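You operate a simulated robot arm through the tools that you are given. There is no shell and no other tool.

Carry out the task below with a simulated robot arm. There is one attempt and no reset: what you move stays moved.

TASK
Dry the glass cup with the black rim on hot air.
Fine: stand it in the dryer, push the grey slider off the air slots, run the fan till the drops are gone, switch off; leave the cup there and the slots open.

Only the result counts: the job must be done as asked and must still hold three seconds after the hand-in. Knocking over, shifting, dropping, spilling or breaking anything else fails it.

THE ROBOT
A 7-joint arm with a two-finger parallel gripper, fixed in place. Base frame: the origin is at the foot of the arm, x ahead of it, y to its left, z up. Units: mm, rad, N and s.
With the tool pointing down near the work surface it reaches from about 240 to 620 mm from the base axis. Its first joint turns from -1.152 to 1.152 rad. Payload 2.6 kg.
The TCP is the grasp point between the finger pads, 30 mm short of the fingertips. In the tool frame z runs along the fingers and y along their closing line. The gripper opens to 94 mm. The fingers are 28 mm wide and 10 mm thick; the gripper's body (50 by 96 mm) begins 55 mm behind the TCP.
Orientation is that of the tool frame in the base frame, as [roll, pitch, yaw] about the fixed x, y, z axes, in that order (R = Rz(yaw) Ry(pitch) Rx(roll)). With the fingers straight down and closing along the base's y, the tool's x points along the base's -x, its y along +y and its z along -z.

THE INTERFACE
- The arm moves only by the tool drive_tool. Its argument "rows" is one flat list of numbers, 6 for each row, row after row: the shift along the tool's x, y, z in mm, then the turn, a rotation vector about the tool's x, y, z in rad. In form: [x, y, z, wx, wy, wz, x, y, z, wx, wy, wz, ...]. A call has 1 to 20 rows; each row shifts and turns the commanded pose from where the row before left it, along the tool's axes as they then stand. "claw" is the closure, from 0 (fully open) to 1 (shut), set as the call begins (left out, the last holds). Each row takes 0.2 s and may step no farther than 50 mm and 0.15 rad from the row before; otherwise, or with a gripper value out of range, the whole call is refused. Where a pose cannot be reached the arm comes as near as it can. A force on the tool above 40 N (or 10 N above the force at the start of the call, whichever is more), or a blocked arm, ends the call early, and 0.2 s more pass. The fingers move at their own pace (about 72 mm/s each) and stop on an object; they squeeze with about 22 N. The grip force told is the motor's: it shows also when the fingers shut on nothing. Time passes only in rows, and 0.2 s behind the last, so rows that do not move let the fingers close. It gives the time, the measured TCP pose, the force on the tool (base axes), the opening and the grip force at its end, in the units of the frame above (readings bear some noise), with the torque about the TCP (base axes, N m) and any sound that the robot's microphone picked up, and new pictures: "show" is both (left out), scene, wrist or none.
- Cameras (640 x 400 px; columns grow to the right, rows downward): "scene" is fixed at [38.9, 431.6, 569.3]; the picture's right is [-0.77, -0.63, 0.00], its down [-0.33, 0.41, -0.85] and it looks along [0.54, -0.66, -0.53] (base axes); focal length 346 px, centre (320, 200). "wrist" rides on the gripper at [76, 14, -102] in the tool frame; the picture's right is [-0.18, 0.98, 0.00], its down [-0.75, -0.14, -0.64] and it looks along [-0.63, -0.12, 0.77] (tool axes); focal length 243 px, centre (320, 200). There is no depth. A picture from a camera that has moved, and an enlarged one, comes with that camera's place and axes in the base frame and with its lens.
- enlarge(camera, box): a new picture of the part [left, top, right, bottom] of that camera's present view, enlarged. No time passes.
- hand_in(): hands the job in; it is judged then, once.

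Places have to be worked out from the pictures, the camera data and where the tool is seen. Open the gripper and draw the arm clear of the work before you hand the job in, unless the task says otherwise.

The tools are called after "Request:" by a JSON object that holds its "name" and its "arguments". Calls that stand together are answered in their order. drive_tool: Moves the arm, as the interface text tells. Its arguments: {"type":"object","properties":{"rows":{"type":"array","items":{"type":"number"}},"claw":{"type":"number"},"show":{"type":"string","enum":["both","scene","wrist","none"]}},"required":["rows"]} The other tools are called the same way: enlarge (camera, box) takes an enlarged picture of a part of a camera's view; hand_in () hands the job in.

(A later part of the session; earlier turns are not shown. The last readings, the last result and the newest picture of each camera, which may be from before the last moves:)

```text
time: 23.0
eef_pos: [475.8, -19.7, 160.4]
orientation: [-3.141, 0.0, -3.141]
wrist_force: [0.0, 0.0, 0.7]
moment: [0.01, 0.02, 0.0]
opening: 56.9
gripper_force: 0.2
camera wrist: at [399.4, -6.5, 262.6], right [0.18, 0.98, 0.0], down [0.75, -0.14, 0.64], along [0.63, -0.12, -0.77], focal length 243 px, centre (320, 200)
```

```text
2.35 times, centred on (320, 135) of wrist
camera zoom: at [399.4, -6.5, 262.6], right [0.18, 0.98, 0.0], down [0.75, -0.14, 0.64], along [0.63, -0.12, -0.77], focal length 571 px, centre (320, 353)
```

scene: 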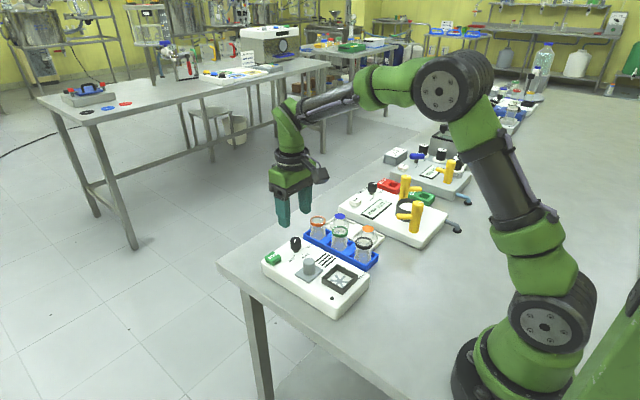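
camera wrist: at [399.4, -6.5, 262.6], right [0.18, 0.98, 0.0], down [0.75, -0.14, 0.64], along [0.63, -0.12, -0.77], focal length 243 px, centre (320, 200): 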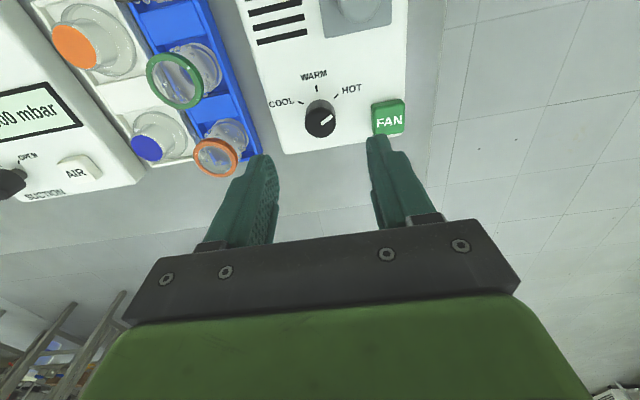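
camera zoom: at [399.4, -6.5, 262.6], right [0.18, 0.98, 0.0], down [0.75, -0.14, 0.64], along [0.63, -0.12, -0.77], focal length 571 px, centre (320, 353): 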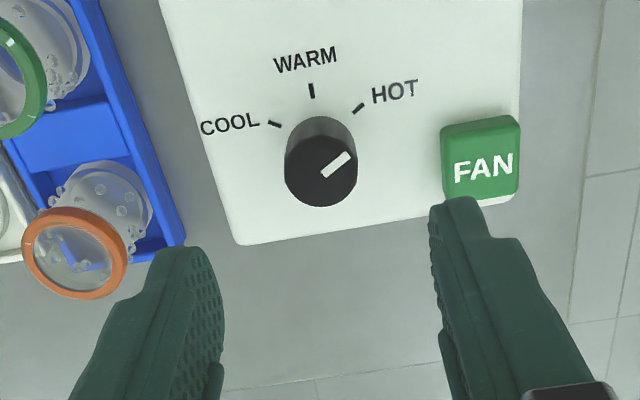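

The knob now points at HOT, and the fan button is at about (493.5,38). I now go above the black-rim cup.

Request:
{"name": "drive_tool", "arguments": {"rows": [29, -26.5, 0, 0, 0, 0, 29, -26.5, 0, 0, 0, 0, 29, -26.5, 0, 0, 0, 0, 29, -26.5, 0, 0, 0, 0], "show": "both"}}

Request:
{"name": "enlarge", "arguments": {"camera": "wrist", "box": [220, 20, 420, 190]}}

Request:
{"name": "enlarge", "arguments": {"camera": "scene", "box": [280, 150, 420, 290]}}

```text
time: 24.0
eef_pos: [358.8, -125.8, 159.2]
orientation: [-3.141, -0.001, 3.14]
wrist_force: [-0.1, -0.8, -1.0]
moment: [0.01, 0.03, 0.01]
opening: 56.3
gripper_force: 0.1
camera wrist: at [282.7, -111.8, 260.4], right [0.18, 0.98, 0.0], down [0.75, -0.14, 0.64], along [0.63, -0.12, -0.77], focal length 243 px, centre (320, 200)
```

scene: 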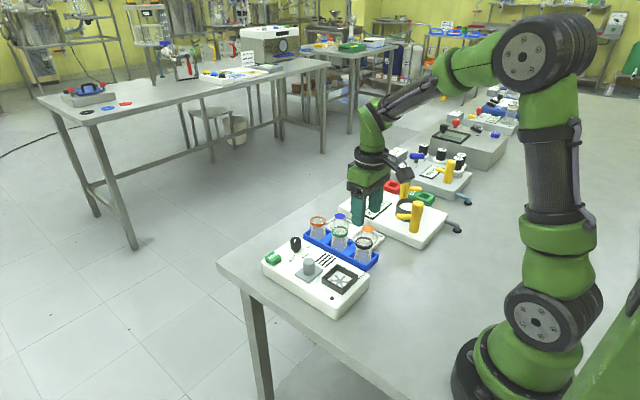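
wrist: 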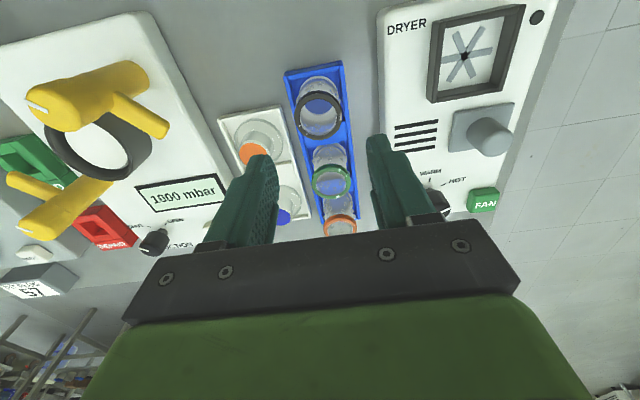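

```text
2.35 times, centred on (320, 105) of wrist
camera zoom: at [282.7, -111.8, 260.4], right [0.18, 0.98, 0.0], down [0.75, -0.14, 0.64], along [0.63, -0.12, -0.77], focal length 571 px, centre (320, 424)
```

zoom: 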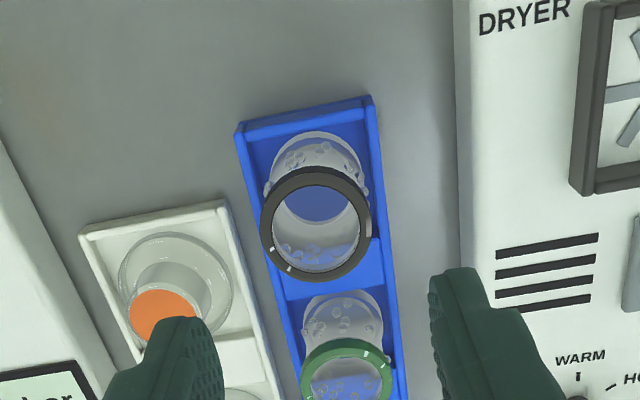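

```text
2.86 times, centred on (350, 220) of scene
camera zoom: at [38.9, 431.6, 569.3], right [-0.77, -0.63, 0.0], down [-0.33, 0.41, -0.85], along [0.54, -0.66, -0.53], focal length 988 px, centre (234, 143)
```

zoom: 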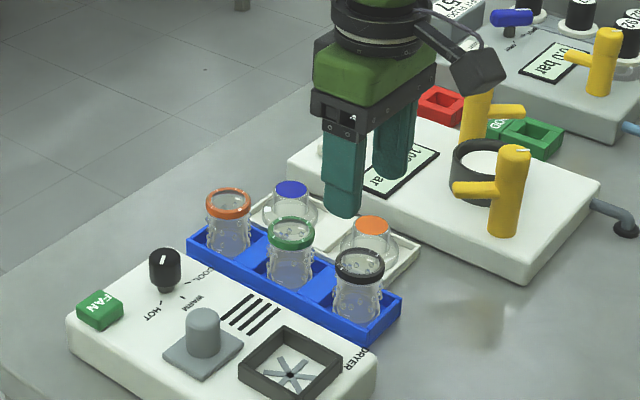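

The cup rim is centred at about (357.5,-127.5) with its top at z≈60, and the rack walls reach z≈20. I align and descend part way to check.

Request:
{"name": "drive_tool", "arguments": {"rows": [1.3, -1.7, 20, 0, 0, 0, 0, 0, 20, 0, 0, 0, 0, 0, 15, 0, 0, 0], "show": "both"}}

Request:
{"name": "enlarge", "arguments": {"camera": "wrist", "box": [220, 50, 420, 220]}}

Request:
{"name": "enlarge", "arguments": {"camera": "scene", "box": [300, 180, 420, 290]}}

```text
time: 24.8
eef_pos: [359.0, -126.6, 106.2]
orientation: [3.142, -0.001, 3.138]
wrist_force: [-0.6, -0.8, 0.2]
moment: [0.05, -0.02, -0.02]
opening: 56.5
gripper_force: 0.1
camera wrist: at [282.2, -113.3, 206.7], right [0.19, 0.98, 0.0], down [0.75, -0.14, 0.64], along [0.63, -0.12, -0.77], focal length 243 px, centre (320, 200)
```

scene: 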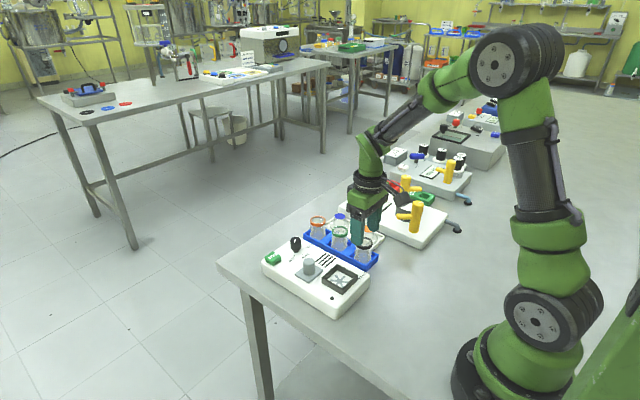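
wrist: 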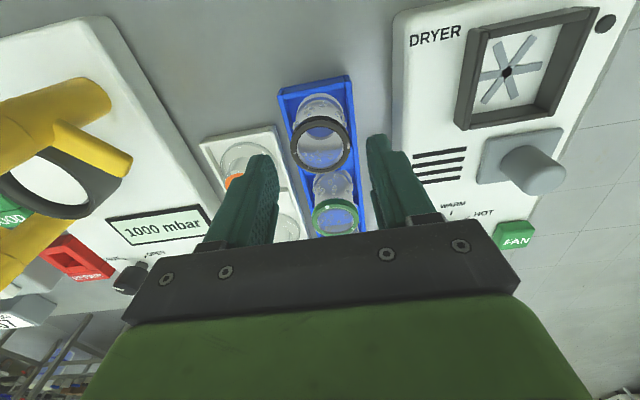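

```text
2.35 times, centred on (320, 135) of wrist
camera zoom: at [282.2, -113.3, 206.7], right [0.19, 0.98, 0.0], down [0.75, -0.14, 0.64], along [0.63, -0.12, -0.77], focal length 571 px, centre (320, 353)
```

zoom: 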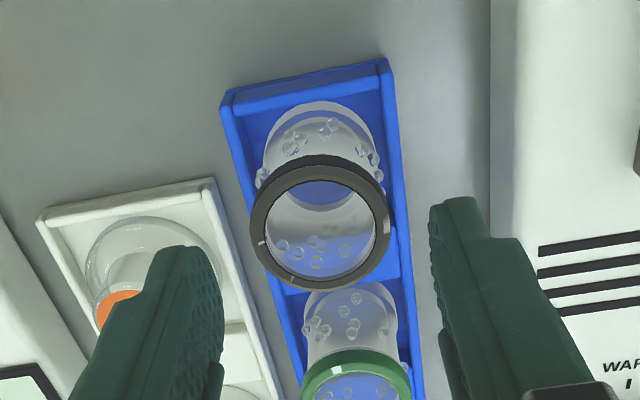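

```text
3.64 times, centred on (360, 235) of scene
camera zoom: at [38.9, 431.6, 569.3], right [-0.77, -0.63, 0.0], down [-0.33, 0.41, -0.85], along [0.54, -0.66, -0.53], focal length 1258 px, centre (174, 73)
```

zoom: 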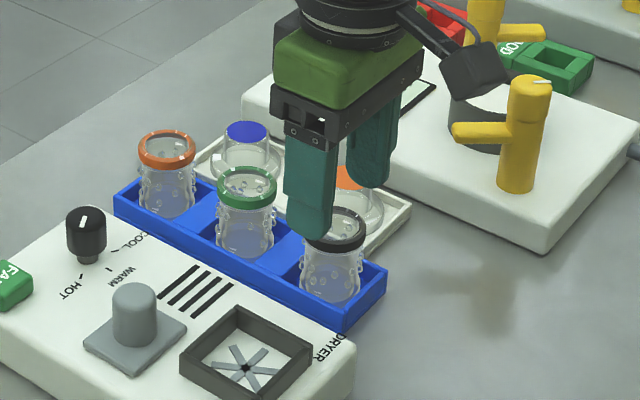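

The cup lies centred between the fingers. I descend to TCP z≈57, which puts the tips at 27, above the rack walls, and close.

Request:
{"name": "drive_tool", "arguments": {"rows": [0, 0, 16, 0, 0, 0, 0, 0, 17, 0, 0, 0, 0, 0, 16, 0, 0, 0], "show": "scene"}}

Request:
{"name": "enlarge", "arguments": {"camera": "scene", "box": [300, 180, 420, 290]}}

```text
time: 25.6
eef_pos: [359.5, -127.2, 55.6]
orientation: [-3.141, 0.0, 3.141]
wrist_force: [0.7, -0.7, 0.3]
moment: [0.01, -0.02, 0.01]
opening: 56.1
gripper_force: 0.0
```

scene: 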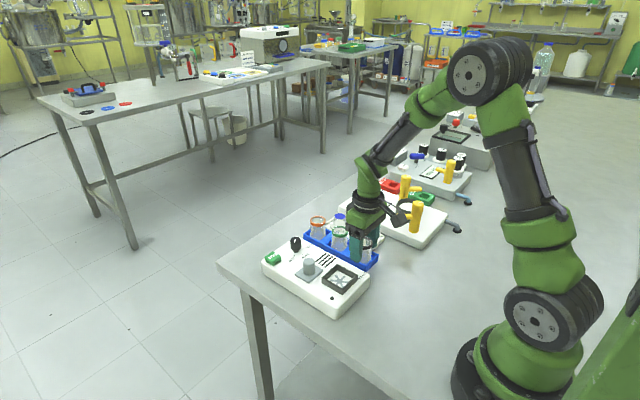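

```text
3.64 times, centred on (360, 235) of scene
camera zoom: at [38.9, 431.6, 569.3], right [-0.77, -0.63, 0.0], down [-0.33, 0.41, -0.85], along [0.54, -0.66, -0.53], focal length 1258 px, centre (174, 73)
```

zoom: 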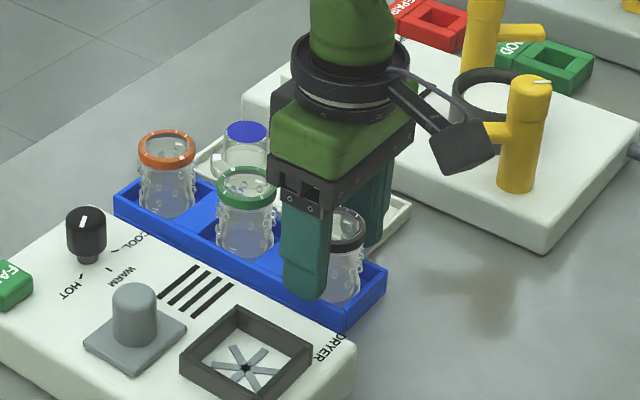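

The fingers straddle the cup cleanly. I close the gripper.

Request:
{"name": "drive_tool", "arguments": {"rows": [0, 0, 0, 0, 0, 0, 0, 0, 0, 0, 0, 0, 0, 0, 0, 0, 0, 0], "claw": 0.75, "show": "both"}}

Request:
{"name": "enlarge", "arguments": {"camera": "wrist", "box": [220, 50, 420, 220]}}

```text
time: 26.4
eef_pos: [358.8, -128.2, 55.6]
orientation: [-3.141, 0.0, 3.14]
wrist_force: [0.1, -0.3, -0.3]
moment: [-0.01, -0.01, -0.03]
opening: 39.0
gripper_force: 21.6
camera wrist: at [282.4, -113.5, 157.7], right [0.19, 0.98, 0.0], down [0.75, -0.14, 0.64], along [0.63, -0.12, -0.77], focal length 243 px, centre (320, 200)
```

scene: 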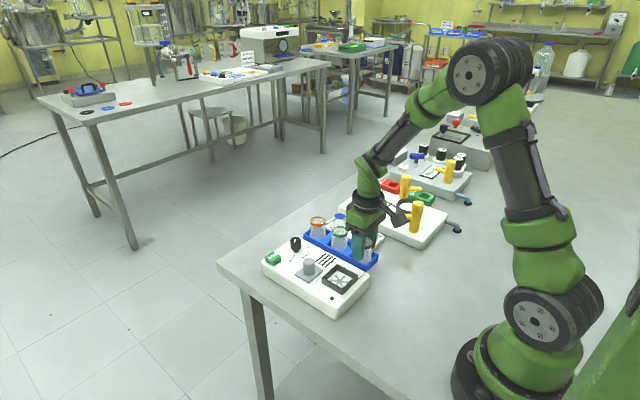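
wrist: 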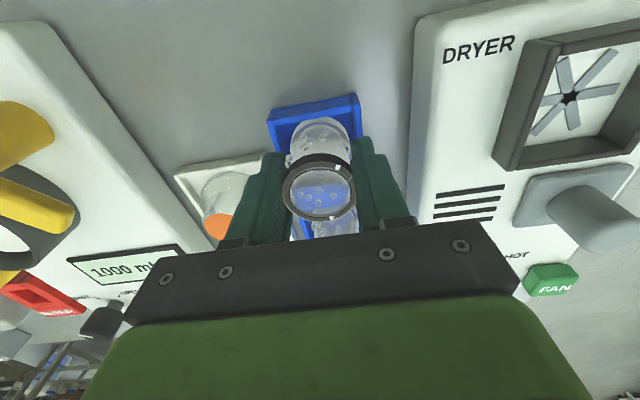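

```text
2.35 times, centred on (320, 135) of wrist
camera zoom: at [282.4, -113.5, 157.7], right [0.19, 0.98, 0.0], down [0.75, -0.14, 0.64], along [0.63, -0.12, -0.77], focal length 571 px, centre (320, 353)
```

zoom: 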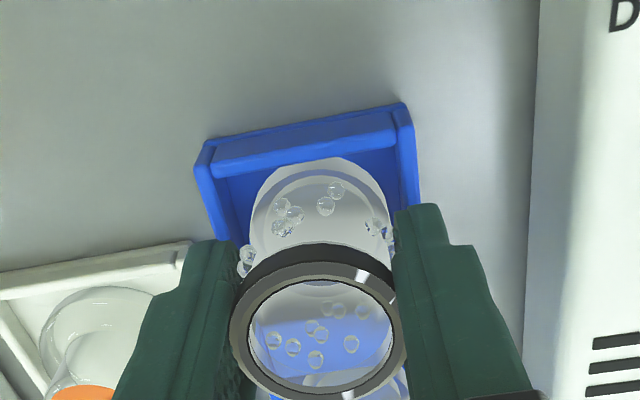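

The cup is gripped at 39 mm opening with its rim level with the TCP. I lift straight up by 75 mm.

Request:
{"name": "drive_tool", "arguments": {"rows": [0, 0, -5, 0, 0, 0, 0, 0, -15, 0, 0, 0, 0, 0, -20, 0, 0, 0, 0, 0, -20, 0, 0, 0, 0, 0, -15, 0, 0, 0], "show": "both"}}

Request:
{"name": "enlarge", "arguments": {"camera": "scene", "box": [300, 180, 420, 290]}}

```text
time: 27.6
eef_pos: [358.9, -127.4, 132.8]
orientation: [-3.141, -0.001, 3.14]
wrist_force: [-0.2, 1.1, -0.2]
moment: [0.01, 0.02, 0.02]
opening: 39.1
gripper_force: 21.8
camera wrist: at [282.0, -114.4, 234.2], right [0.19, 0.98, 0.0], down [0.75, -0.14, 0.64], along [0.63, -0.12, -0.77], focal length 243 px, centre (320, 200)
```

scene: 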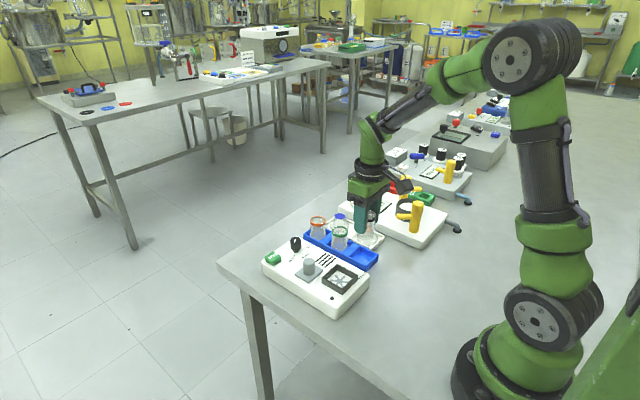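
wrist: 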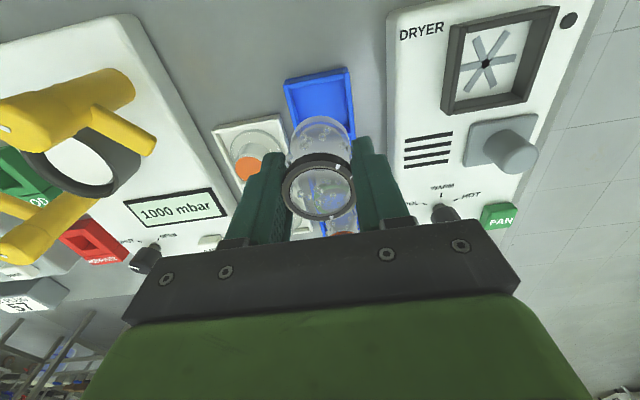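

```text
3.64 times, centred on (360, 235) of scene
camera zoom: at [38.9, 431.6, 569.3], right [-0.77, -0.63, 0.0], down [-0.33, 0.41, -0.85], along [0.54, -0.66, -0.53], focal length 1258 px, centre (174, 73)
```

zoom: 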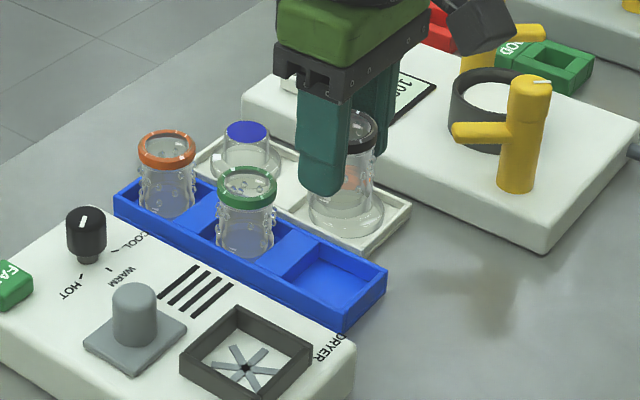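

The cup is held securely. I measure the frame again from this view before carrying the cup over.

Request:
{"name": "enlarge", "arguments": {"camera": "wrist", "box": [420, 0, 580, 120]}}

Request:
{"name": "enlarge", "arguments": {"camera": "scene", "box": [300, 240, 380, 310]}}

```text
3.33 times, centred on (500, 60) of wrist
camera zoom: at [282.0, -114.4, 234.2], right [0.19, 0.98, 0.0], down [0.75, -0.14, 0.64], along [0.63, -0.12, -0.77], focal length 809 px, centre (-280, 667)
```

zoom: 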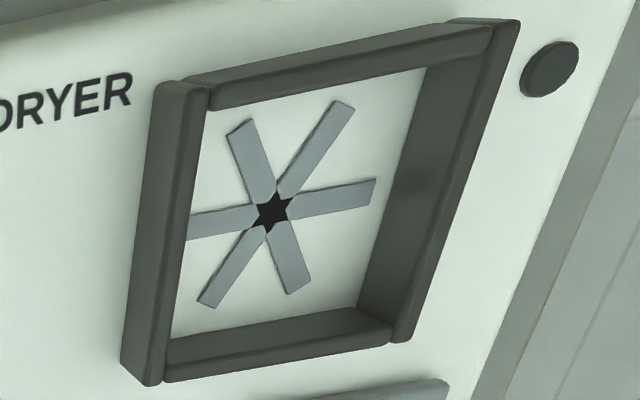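

```text
5.71 times, centred on (340, 275) of scene
camera zoom: at [38.9, 431.6, 569.3], right [-0.77, -0.63, 0.0], down [-0.33, 0.41, -0.85], along [0.54, -0.66, -0.53], focal length 1977 px, centre (206, -229)
```

zoom: 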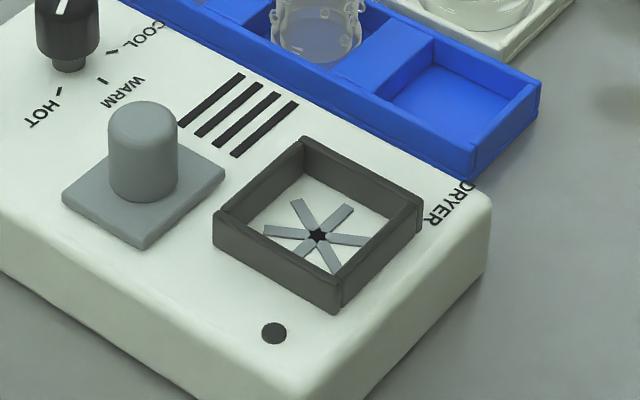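

The seat centre is at about (339.5,-6.5) and the frame top at z≈52. I carry the cup over it at a safe height.

Request:
{"name": "drive_tool", "arguments": {"rows": [0, 0, -8, 0, 0, 0, 4, 24, 0, 0, 0, 0, 4, 24, 0, 0, 0, 0, 4, 24, 0, 0, 0, 0, 4, 24, 0, 0, 0, 0, 3.4, 25, 0, 0, 0, 0, 0, 0, 0, 0, 0, 0], "show": "both"}}

Request:
{"name": "enlarge", "arguments": {"camera": "wrist", "box": [240, 60, 400, 220]}}

Request:
{"name": "enlarge", "arguments": {"camera": "scene", "box": [280, 200, 400, 310]}}

```text
time: 29.2
eef_pos: [340.3, -7.7, 137.9]
orientation: [3.14, 0.0, 3.141]
wrist_force: [1.0, -0.8, -1.1]
moment: [0.0, 0.02, -0.03]
opening: 38.9
gripper_force: 22.0
camera wrist: at [263.9, 6.1, 240.2], right [0.19, 0.98, 0.0], down [0.75, -0.14, 0.64], along [0.63, -0.12, -0.77], focal length 243 px, centre (320, 200)
```

scene: 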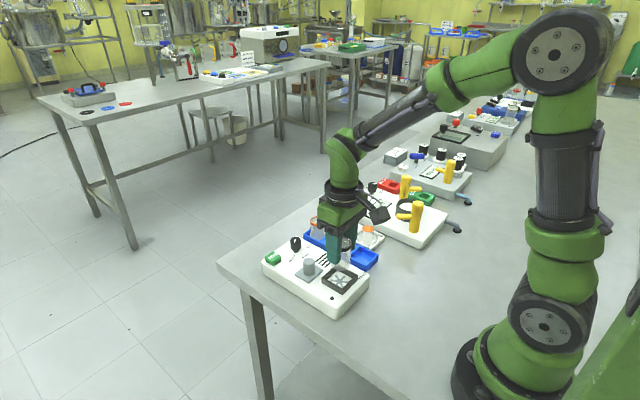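
wrist: 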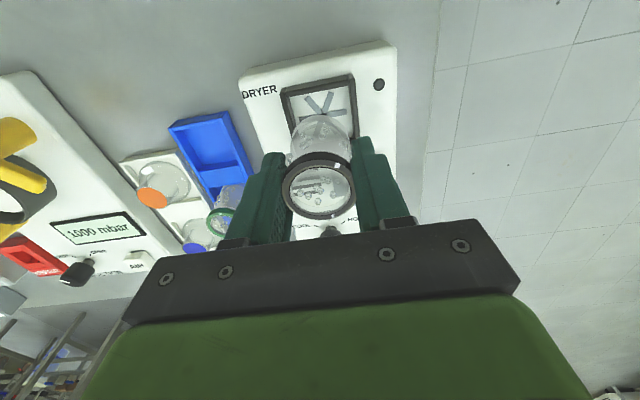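

```text
2.50 times, centred on (320, 140) of wrist
camera zoom: at [263.9, 6.1, 240.2], right [0.19, 0.98, 0.0], down [0.75, -0.14, 0.64], along [0.63, -0.12, -0.77], focal length 606 px, centre (320, 350)
```

zoom: 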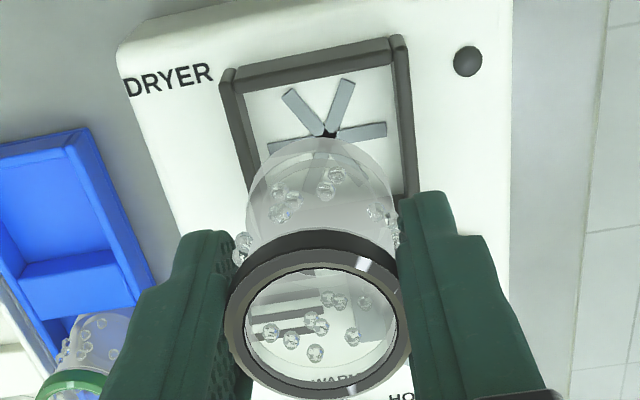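

```text
3.64 times, centred on (340, 255) of scene
camera zoom: at [38.9, 431.6, 569.2], right [-0.77, -0.63, 0.0], down [-0.33, 0.41, -0.85], along [0.54, -0.66, -0.53], focal length 1258 px, centre (247, 0)
```

zoom: 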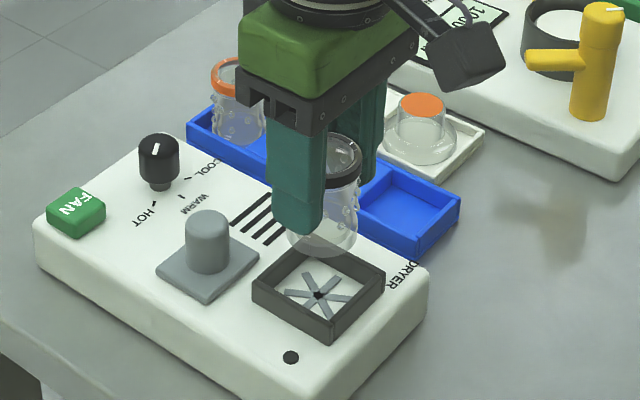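

Re-measured from directly above, the frame centre is at about (337.3,-5.8). I shift slightly and lower until the cup's base is just above the frame top, then check alignment.

Request:
{"name": "drive_tool", "arguments": {"rows": [2.5, 0.8, 10, 0, 0, 0, 0, 0, 10, 0, 0, 0, 0, 0, 8, 0, 0, 0, 0, 0, 0, 0, 0, 0], "show": "both"}}

Request:
{"name": "enlarge", "arguments": {"camera": "wrist", "box": [240, 60, 400, 220]}}

Request:
{"name": "enlarge", "arguments": {"camera": "scene", "box": [300, 220, 380, 300]}}

```text
time: 30.2
eef_pos: [337.3, -5.8, 111.9]
orientation: [-3.141, 0.001, 3.139]
wrist_force: [-0.9, 0.4, 0.7]
moment: [-0.01, -0.01, -0.01]
opening: 38.9
gripper_force: 22.1
camera wrist: at [259.8, 7.6, 213.2], right [0.19, 0.98, 0.0], down [0.75, -0.14, 0.64], along [0.63, -0.12, -0.77], focal length 243 px, centre (320, 200)
```

scene: 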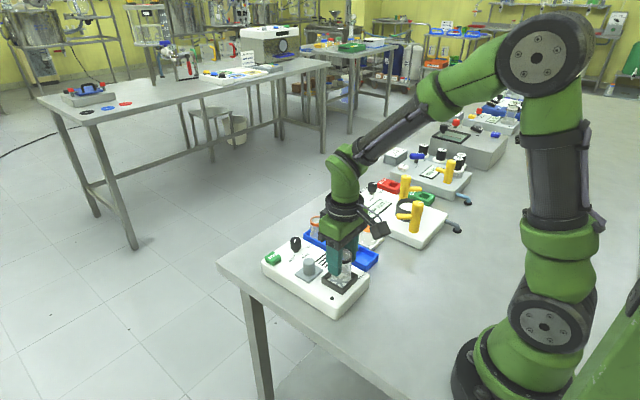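
wrist: 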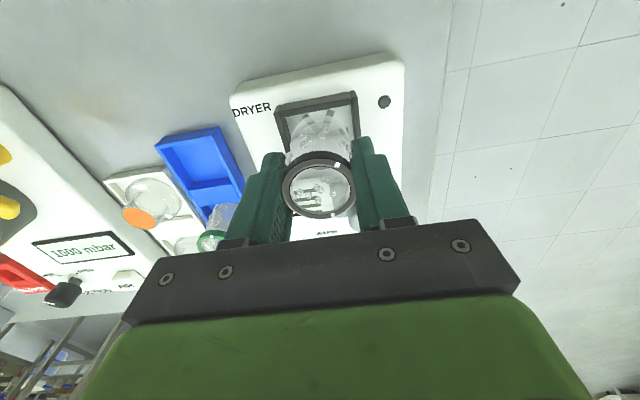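

```text
2.50 times, centred on (320, 140) of wrist
camera zoom: at [259.8, 7.6, 213.2], right [0.19, 0.98, 0.0], down [0.75, -0.14, 0.64], along [0.63, -0.12, -0.77], focal length 606 px, centre (320, 350)
```

zoom: 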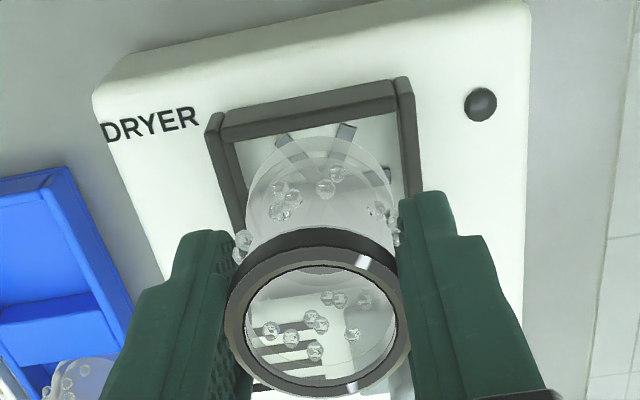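

```text
5.00 times, centred on (340, 260) of scene
camera zoom: at [38.9, 431.6, 569.2], right [-0.77, -0.63, 0.0], down [-0.33, 0.41, -0.85], along [0.54, -0.66, -0.53], focal length 1730 px, centre (220, -100)
```

zoom: 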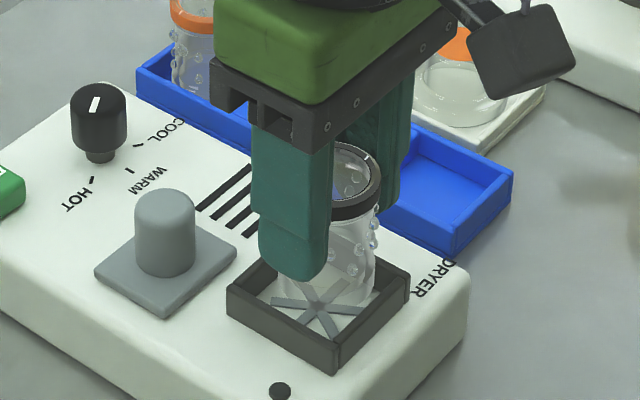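

The cup base is just above the frame and within about 1 mm of centre. I correct by +1 mm x and +0.7 mm y, then lower slowly.

Request:
{"name": "drive_tool", "arguments": {"rows": [-1, 0.7, 0, 0, 0, 0, 0, 0, 2, 0, 0, 0, 0, 0, 2, 0, 0, 0, 0, 0, 2, 0, 0, 0, 0, 0, 2, 0, 0, 0], "show": "both"}}

Request:
{"name": "enlarge", "arguments": {"camera": "wrist", "box": [260, 80, 380, 200]}}

Request:
{"name": "enlarge", "arguments": {"camera": "scene", "box": [310, 230, 370, 290]}}

```text
time: 31.4
eef_pos: [338.2, -5.2, 103.0]
orientation: [-3.14, -0.001, 3.141]
wrist_force: [-0.7, 0.4, -0.5]
moment: [0.03, 0.03, -0.05]
opening: 38.7
gripper_force: 22.2
camera wrist: at [261.1, 8.5, 204.5], right [0.19, 0.98, 0.0], down [0.75, -0.14, 0.64], along [0.63, -0.12, -0.77], focal length 243 px, centre (320, 200)
```

scene: 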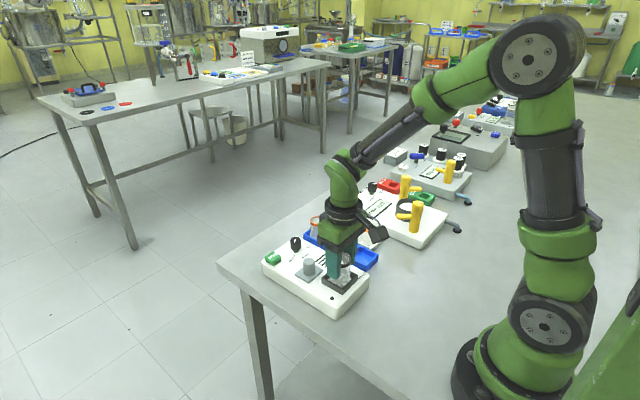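
wrist: 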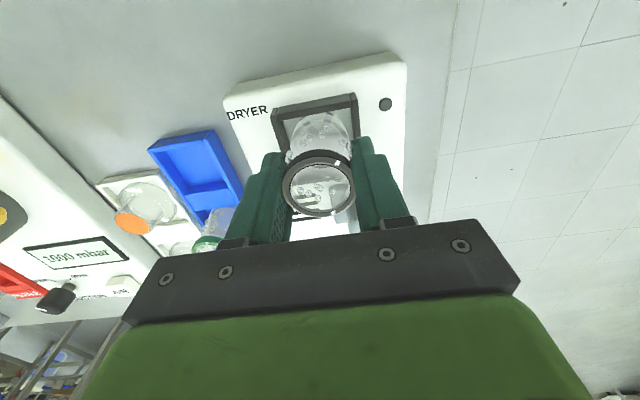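

```text
3.33 times, centred on (320, 140) of wrist
camera zoom: at [261.1, 8.5, 204.5], right [0.19, 0.98, 0.0], down [0.75, -0.14, 0.64], along [0.63, -0.12, -0.77], focal length 809 px, centre (320, 400)
```

zoom: 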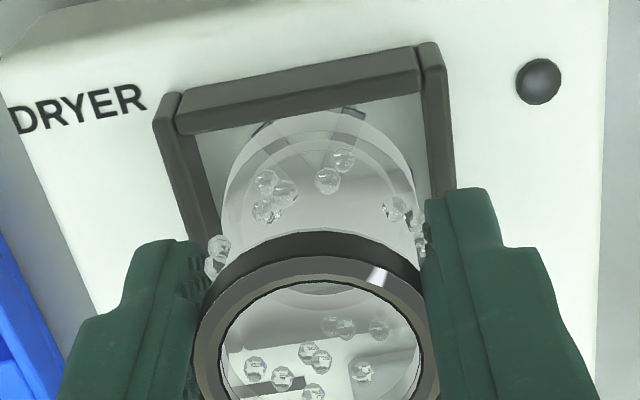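

```text
6.67 times, centred on (340, 260) of scene
camera zoom: at [38.9, 431.6, 569.2], right [-0.77, -0.63, 0.0], down [-0.33, 0.41, -0.85], along [0.54, -0.66, -0.53], focal length 2306 px, centre (187, -200)
```

zoom: 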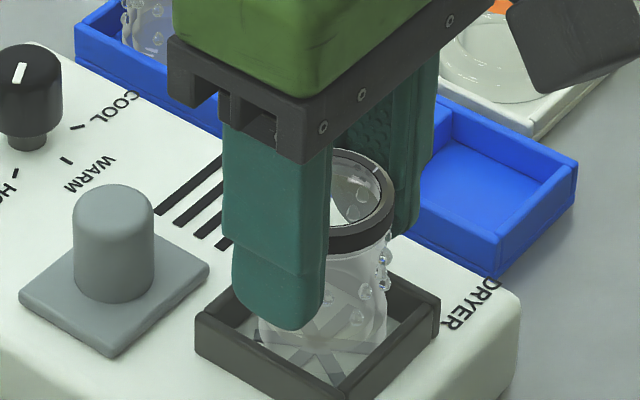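

The cup enters the frame with no contact force. I keep lowering in small steps.

Request:
{"name": "drive_tool", "arguments": {"rows": [0, 0, 1.5, 0, 0, 0, 0, 0, 1.5, 0, 0, 0, 0, 0, 1.5, 0, 0, 0, 0, 0, 1.5, 0, 0, 0], "show": "none"}}

Request:
{"name": "drive_tool", "arguments": {"rows": [0, 0, 1, 0, 0, 0, 0, 0, 1, 0, 0, 0], "show": "both"}}

Request:
{"name": "enlarge", "arguments": {"camera": "scene", "box": [310, 230, 370, 290]}}

Request:
{"name": "enlarge", "arguments": {"camera": "wrist", "box": [260, 80, 380, 200]}}

```text
time: 32.4
eef_pos: [338.5, -5.2, 97.5]
orientation: [-3.141, 0.001, 3.14]
wrist_force: [0.6, 0.5, -0.7]
moment: [0.02, -0.02, 0.01]
opening: 38.7
gripper_force: 21.8
```

```text
time: 33.0
eef_pos: [338.2, -5.3, 97.0]
orientation: [-3.14, 0.001, 3.138]
wrist_force: [-0.6, 2.0, 4.1]
moment: [0.14, 0.05, 0.05]
opening: 38.8
gripper_force: 22.1
camera wrist: at [261.4, 8.0, 197.6], right [0.19, 0.98, 0.0], down [0.75, -0.14, 0.64], along [0.63, -0.12, -0.77], focal length 243 px, centre (320, 200)
```

scene: 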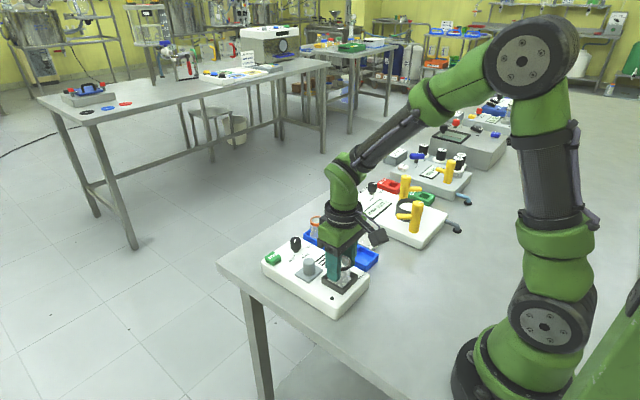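
wrist: 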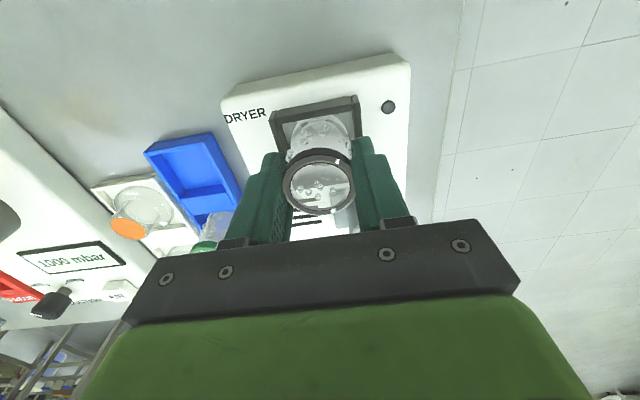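

```text
6.67 times, centred on (340, 260) of scene
camera zoom: at [38.9, 431.6, 569.3], right [-0.77, -0.63, 0.0], down [-0.33, 0.41, -0.85], along [0.54, -0.66, -0.53], focal length 2306 px, centre (187, -200)
```

zoom: 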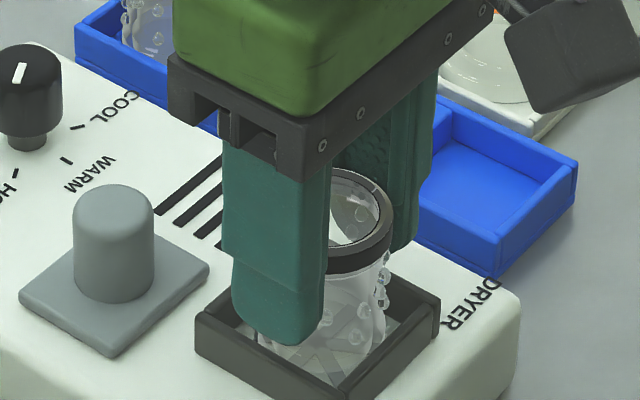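

```text
3.33 times, centred on (320, 140) of wrist
camera zoom: at [261.4, 8.0, 197.6], right [0.19, 0.98, 0.0], down [0.75, -0.14, 0.64], along [0.63, -0.12, -0.77], focal length 809 px, centre (320, 400)
```

zoom: 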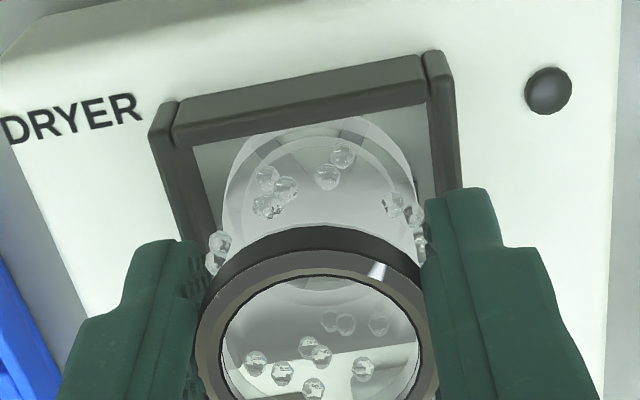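

Contact force is 4 N at TCP z≈97, and the base projects to the floor level of the seat. I lower 1 mm more to confirm it is seated.

Request:
{"name": "drive_tool", "arguments": {"rows": [0, 0, 0.7, 0, 0, 0, 0, 0, 0, 0, 0, 0], "show": "none"}}

```text
time: 33.6
eef_pos: [337.3, -4.3, 94.4]
orientation: [3.141, 0.001, 3.139]
wrist_force: [1.2, -0.4, 2.7]
moment: [-0.06, -0.03, 0.02]
opening: 38.9
gripper_force: 22.2
```

The force is still small, so I lower a bit more.

Request:
{"name": "drive_tool", "arguments": {"rows": [0, 0, 0.7, 0, 0, 0, 0, 0, 0, 0, 0, 0], "show": "none"}}

Request:
{"name": "drive_tool", "arguments": {"rows": [0, 0, 0.7, 0, 0, 0, 0, 0, 0, 0, 0, 0], "show": "scene"}}

Request:
{"name": "enlarge", "arguments": {"camera": "scene", "box": [310, 230, 370, 290]}}

```text
time: 34.2
eef_pos: [338.4, -5.6, 93.8]
orientation: [3.14, 0.001, 3.139]
wrist_force: [-0.3, 0.1, 1.6]
moment: [0.02, -0.04, 0.0]
opening: 38.9
gripper_force: 21.9
```

```text
time: 34.8
eef_pos: [337.5, -6.0, 93.8]
orientation: [-3.142, 0.0, 3.141]
wrist_force: [0.6, -0.4, 0.3]
moment: [0.0, 0.0, -0.01]
opening: 39.0
gripper_force: 22.2
```

scene: 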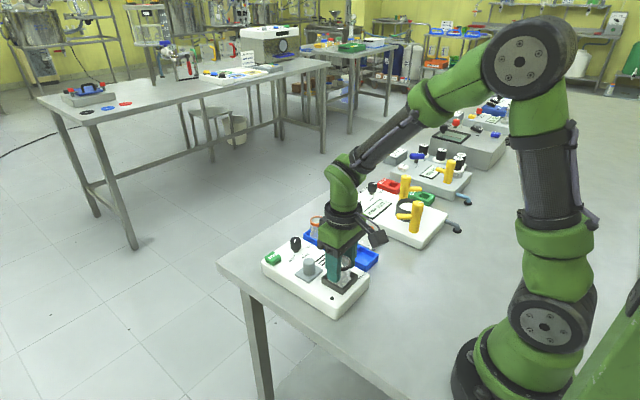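

```text
6.67 times, centred on (340, 260) of scene
camera zoom: at [38.9, 431.6, 569.3], right [-0.77, -0.63, 0.0], down [-0.33, 0.41, -0.85], along [0.54, -0.66, -0.53], focal length 2306 px, centre (187, -200)
```

zoom: 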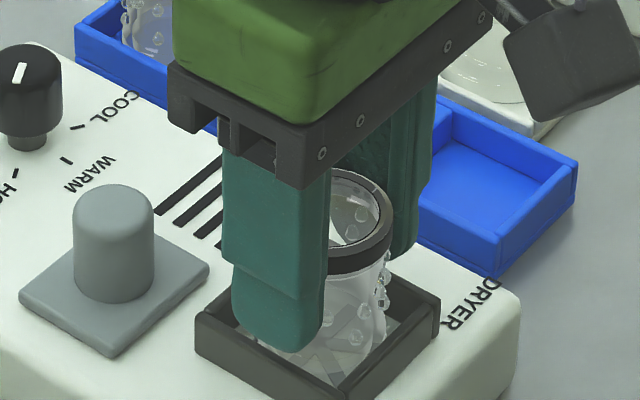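

Force has dropped to about zero again, so I check whether the cup has slid in the fingers or is still coming down.

Request:
{"name": "drive_tool", "arguments": {"rows": [0, 0, 0.8, 0, 0, 0, 0, 0, 0.8, 0, 0, 0], "show": "both"}}

Request:
{"name": "enlarge", "arguments": {"camera": "scene", "box": [310, 230, 370, 290]}}

Request:
{"name": "enlarge", "arguments": {"camera": "wrist", "box": [260, 80, 380, 200]}}

```text
time: 35.4
eef_pos: [339.5, -4.5, 92.8]
orientation: [3.141, 0.001, 3.139]
wrist_force: [-1.4, -1.2, 6.9]
moment: [-0.17, 0.09, -0.05]
opening: 38.7
gripper_force: 22.2
camera wrist: at [261.8, 8.3, 193.6], right [0.19, 0.98, 0.0], down [0.75, -0.14, 0.64], along [0.63, -0.12, -0.77], focal length 243 px, centre (320, 200)
```

scene: 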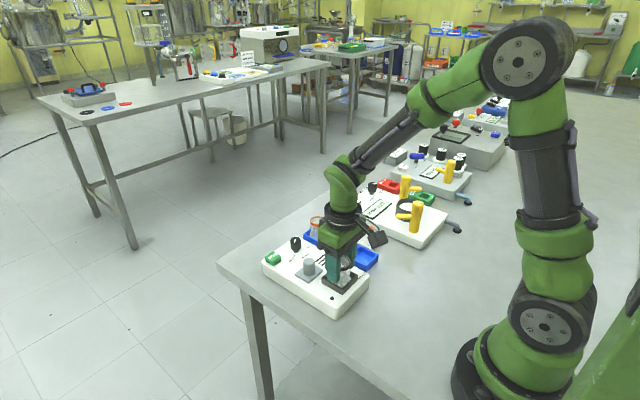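
wrist: 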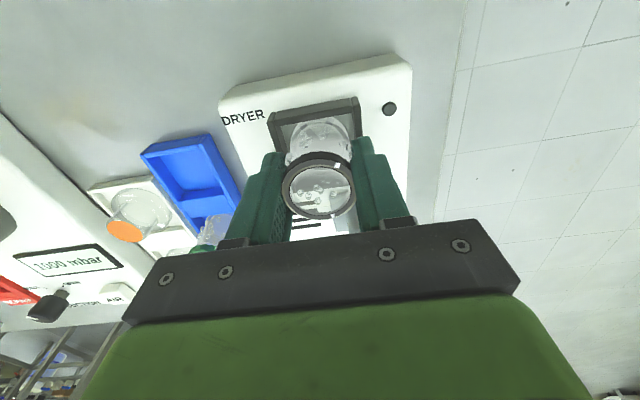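

```text
6.67 times, centred on (340, 260) of scene
camera zoom: at [38.9, 431.6, 569.3], right [-0.77, -0.63, 0.0], down [-0.33, 0.41, -0.85], along [0.54, -0.66, -0.53], focal length 2306 px, centre (187, -200)
```

zoom: 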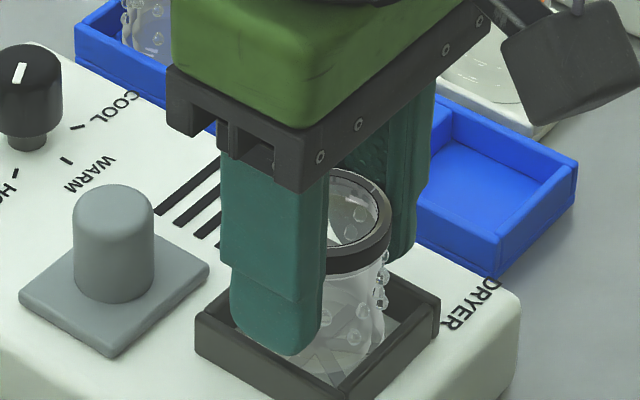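

```text
3.33 times, centred on (320, 140) of wrist
camera zoom: at [261.8, 8.3, 193.6], right [0.19, 0.98, 0.0], down [0.75, -0.14, 0.64], along [0.63, -0.12, -0.77], focal length 809 px, centre (320, 400)
```

zoom: 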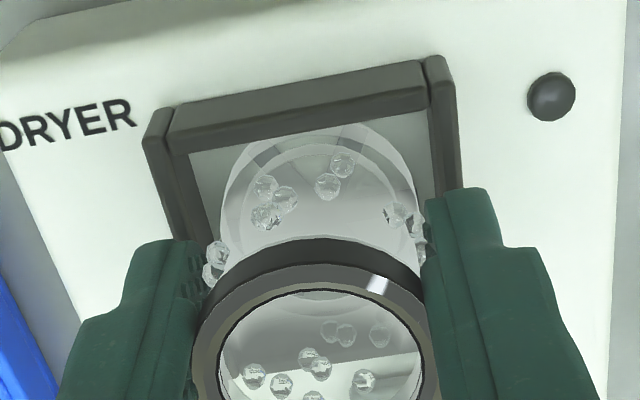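

The rim now sits higher in the gripper view and did not follow the last steps down, so the cup is resting on the seat floor. I release it.

Request:
{"name": "drive_tool", "arguments": {"rows": [0, 0, 0, 0, 0, 0, 0, 0, 0, 0, 0, 0], "claw": 0.45, "show": "both"}}

Request:
{"name": "enlarge", "arguments": {"camera": "wrist", "box": [260, 80, 380, 200]}}

Request:
{"name": "enlarge", "arguments": {"camera": "scene", "box": [310, 230, 370, 290]}}

```text
time: 36.0
eef_pos: [338.4, -5.5, 91.2]
orientation: [-3.141, 0.0, 3.141]
wrist_force: [-0.6, 0.1, -0.2]
moment: [-0.03, -0.01, 0.0]
opening: 51.9
gripper_force: 0.1
camera wrist: at [261.6, 8.3, 193.4], right [0.19, 0.98, 0.0], down [0.75, -0.14, 0.64], along [0.63, -0.12, -0.77], focal length 243 px, centre (320, 200)
```

scene: 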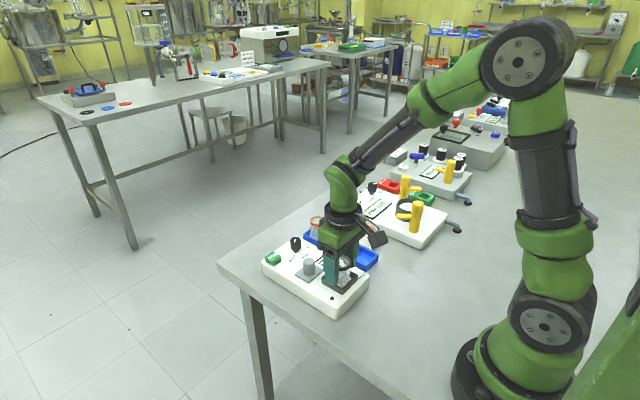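
wrist: 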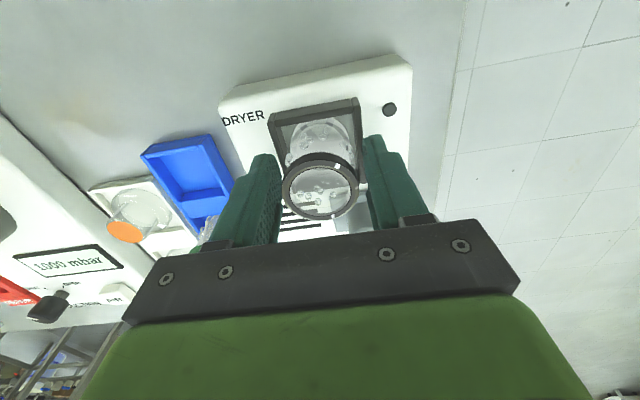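

```text
3.33 times, centred on (320, 140) of wrist
camera zoom: at [261.6, 8.3, 193.4], right [0.19, 0.98, 0.0], down [0.75, -0.14, 0.64], along [0.63, -0.12, -0.77], focal length 809 px, centre (320, 400)
```

zoom: 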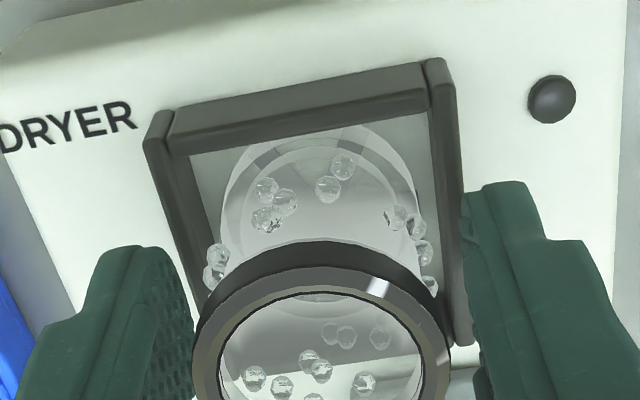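

```text
6.67 times, centred on (340, 260) of scene
camera zoom: at [38.9, 431.6, 569.3], right [-0.77, -0.63, 0.0], down [-0.33, 0.41, -0.85], along [0.54, -0.66, -0.53], focal length 2306 px, centre (187, -200)
```

zoom: 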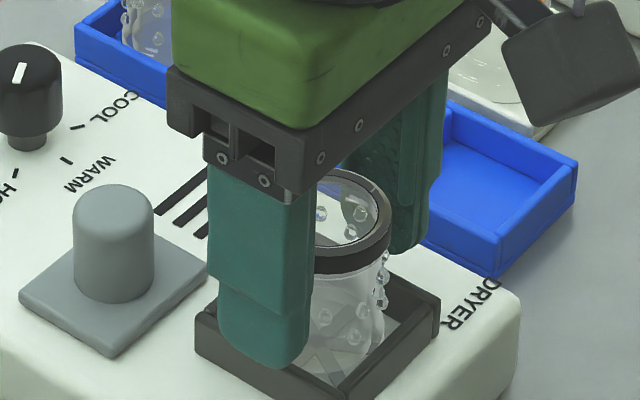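

The cup stands free in the frame. I raise straight up well clear and check it.

Request:
{"name": "drive_tool", "arguments": {"rows": [0, 0, -10, 0, 0, 0, 0, 0, -25, 0, 0, 0, 0, 0, -30, 0, 0, 0, 0, 0, -30, 0, 0, 0], "show": "both"}}

Request:
{"name": "enlarge", "arguments": {"camera": "scene", "box": [270, 200, 390, 320]}}

```text
time: 37.0
eef_pos: [338.7, -4.9, 187.3]
orientation: [3.141, -0.001, 3.139]
wrist_force: [-0.3, -0.5, 0.5]
moment: [-0.01, -0.02, 0.0]
opening: 51.7
gripper_force: 0.0
camera wrist: at [261.9, 8.8, 288.9], right [0.19, 0.98, 0.0], down [0.75, -0.14, 0.64], along [0.63, -0.12, -0.77], focal length 243 px, centre (320, 200)
```

scene: 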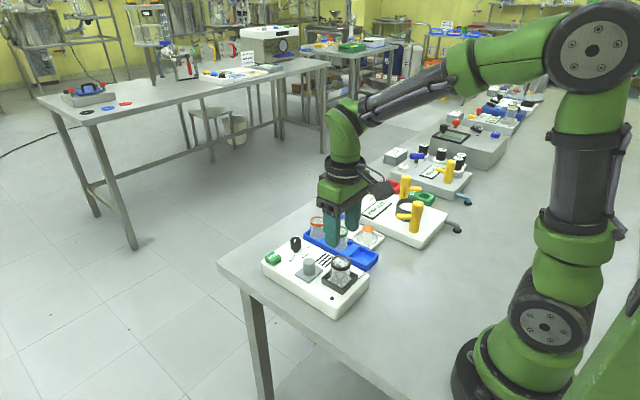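
wrist: 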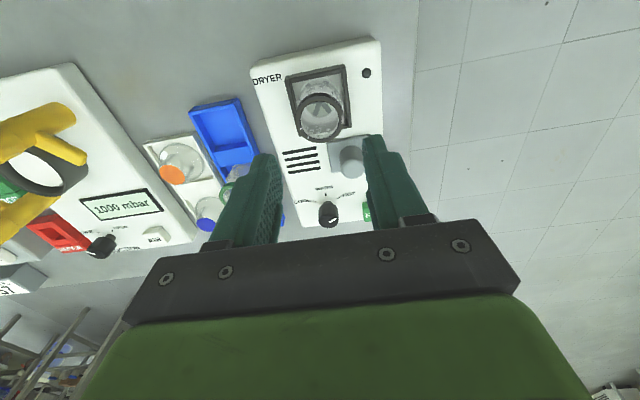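

```text
3.33 times, centred on (330, 260) of scene
camera zoom: at [38.9, 431.6, 569.3], right [-0.77, -0.63, 0.0], down [-0.33, 0.41, -0.85], along [0.54, -0.66, -0.53], focal length 1153 px, centre (287, 0)
```

zoom: 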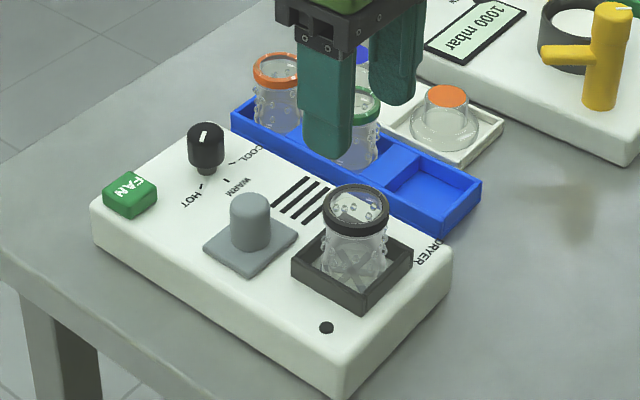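

The cup stands properly in the frame. I shut the fingers and move over the FAN button at (493.5,38).

Request:
{"name": "drive_tool", "arguments": {"rows": [-38.7, 10.7, 0, 0, 0, 0, -38.7, 10.7, 0, 0, 0, 0, -38.7, 10.7, 0, 0, 0, 0, -38.7, 10.8, 0, 0, 0, 0, 0, 0, 25, 0, 0, 0, 0, 0, 25, 0, 0, 0, 0, 0, 25, 0, 0, 0], "claw": 1.0, "show": "both"}}

Request:
{"name": "enlarge", "arguments": {"camera": "wrist", "box": [240, 60, 400, 220]}}

Request:
{"name": "enlarge", "arguments": {"camera": "scene", "box": [240, 200, 360, 320]}}

```text
time: 38.6
eef_pos: [495.2, 37.2, 111.1]
orientation: [3.141, 0.001, 3.14]
wrist_force: [-0.1, 0.8, 0.0]
moment: [0.02, -0.01, 0.01]
opening: 0.0
gripper_force: 22.3
camera wrist: at [418.0, 51.7, 213.4], right [0.19, 0.98, 0.0], down [0.75, -0.14, 0.64], along [0.63, -0.12, -0.77], focal length 243 px, centre (320, 200)
```

scene: 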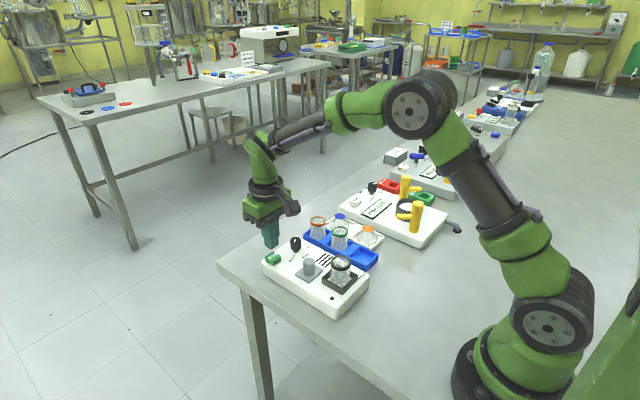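
wrist: 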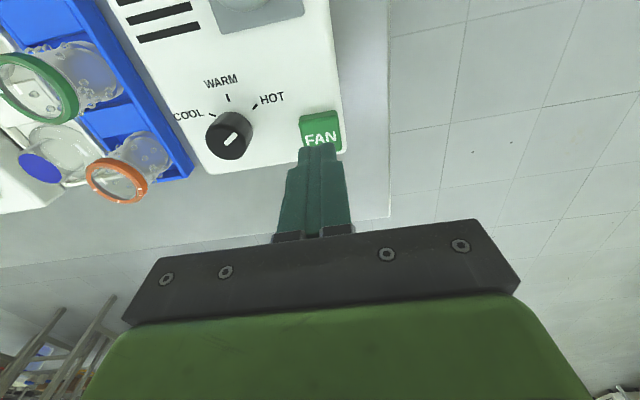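

```text
2.50 times, centred on (320, 140) of wrist
camera zoom: at [418.0, 51.7, 213.4], right [0.19, 0.98, 0.0], down [0.75, -0.14, 0.64], along [0.63, -0.12, -0.77], focal length 606 px, centre (320, 350)
```

zoom: 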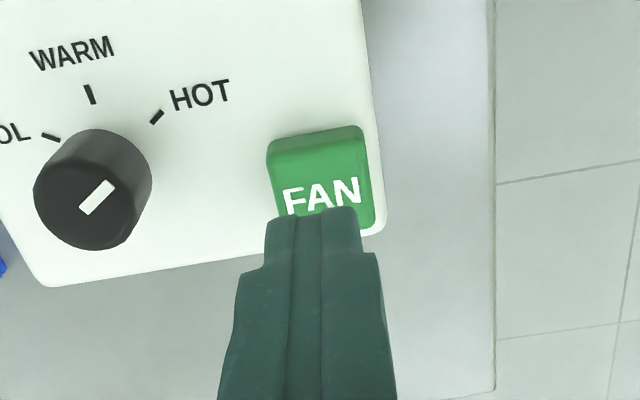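

```text
3.33 times, centred on (300, 260) of scene
camera zoom: at [38.9, 431.6, 569.3], right [-0.77, -0.63, 0.0], down [-0.33, 0.41, -0.85], along [0.54, -0.66, -0.53], focal length 1153 px, centre (387, 0)
```

zoom: 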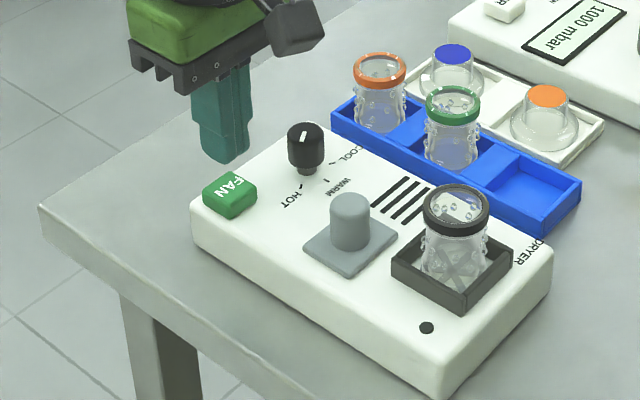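

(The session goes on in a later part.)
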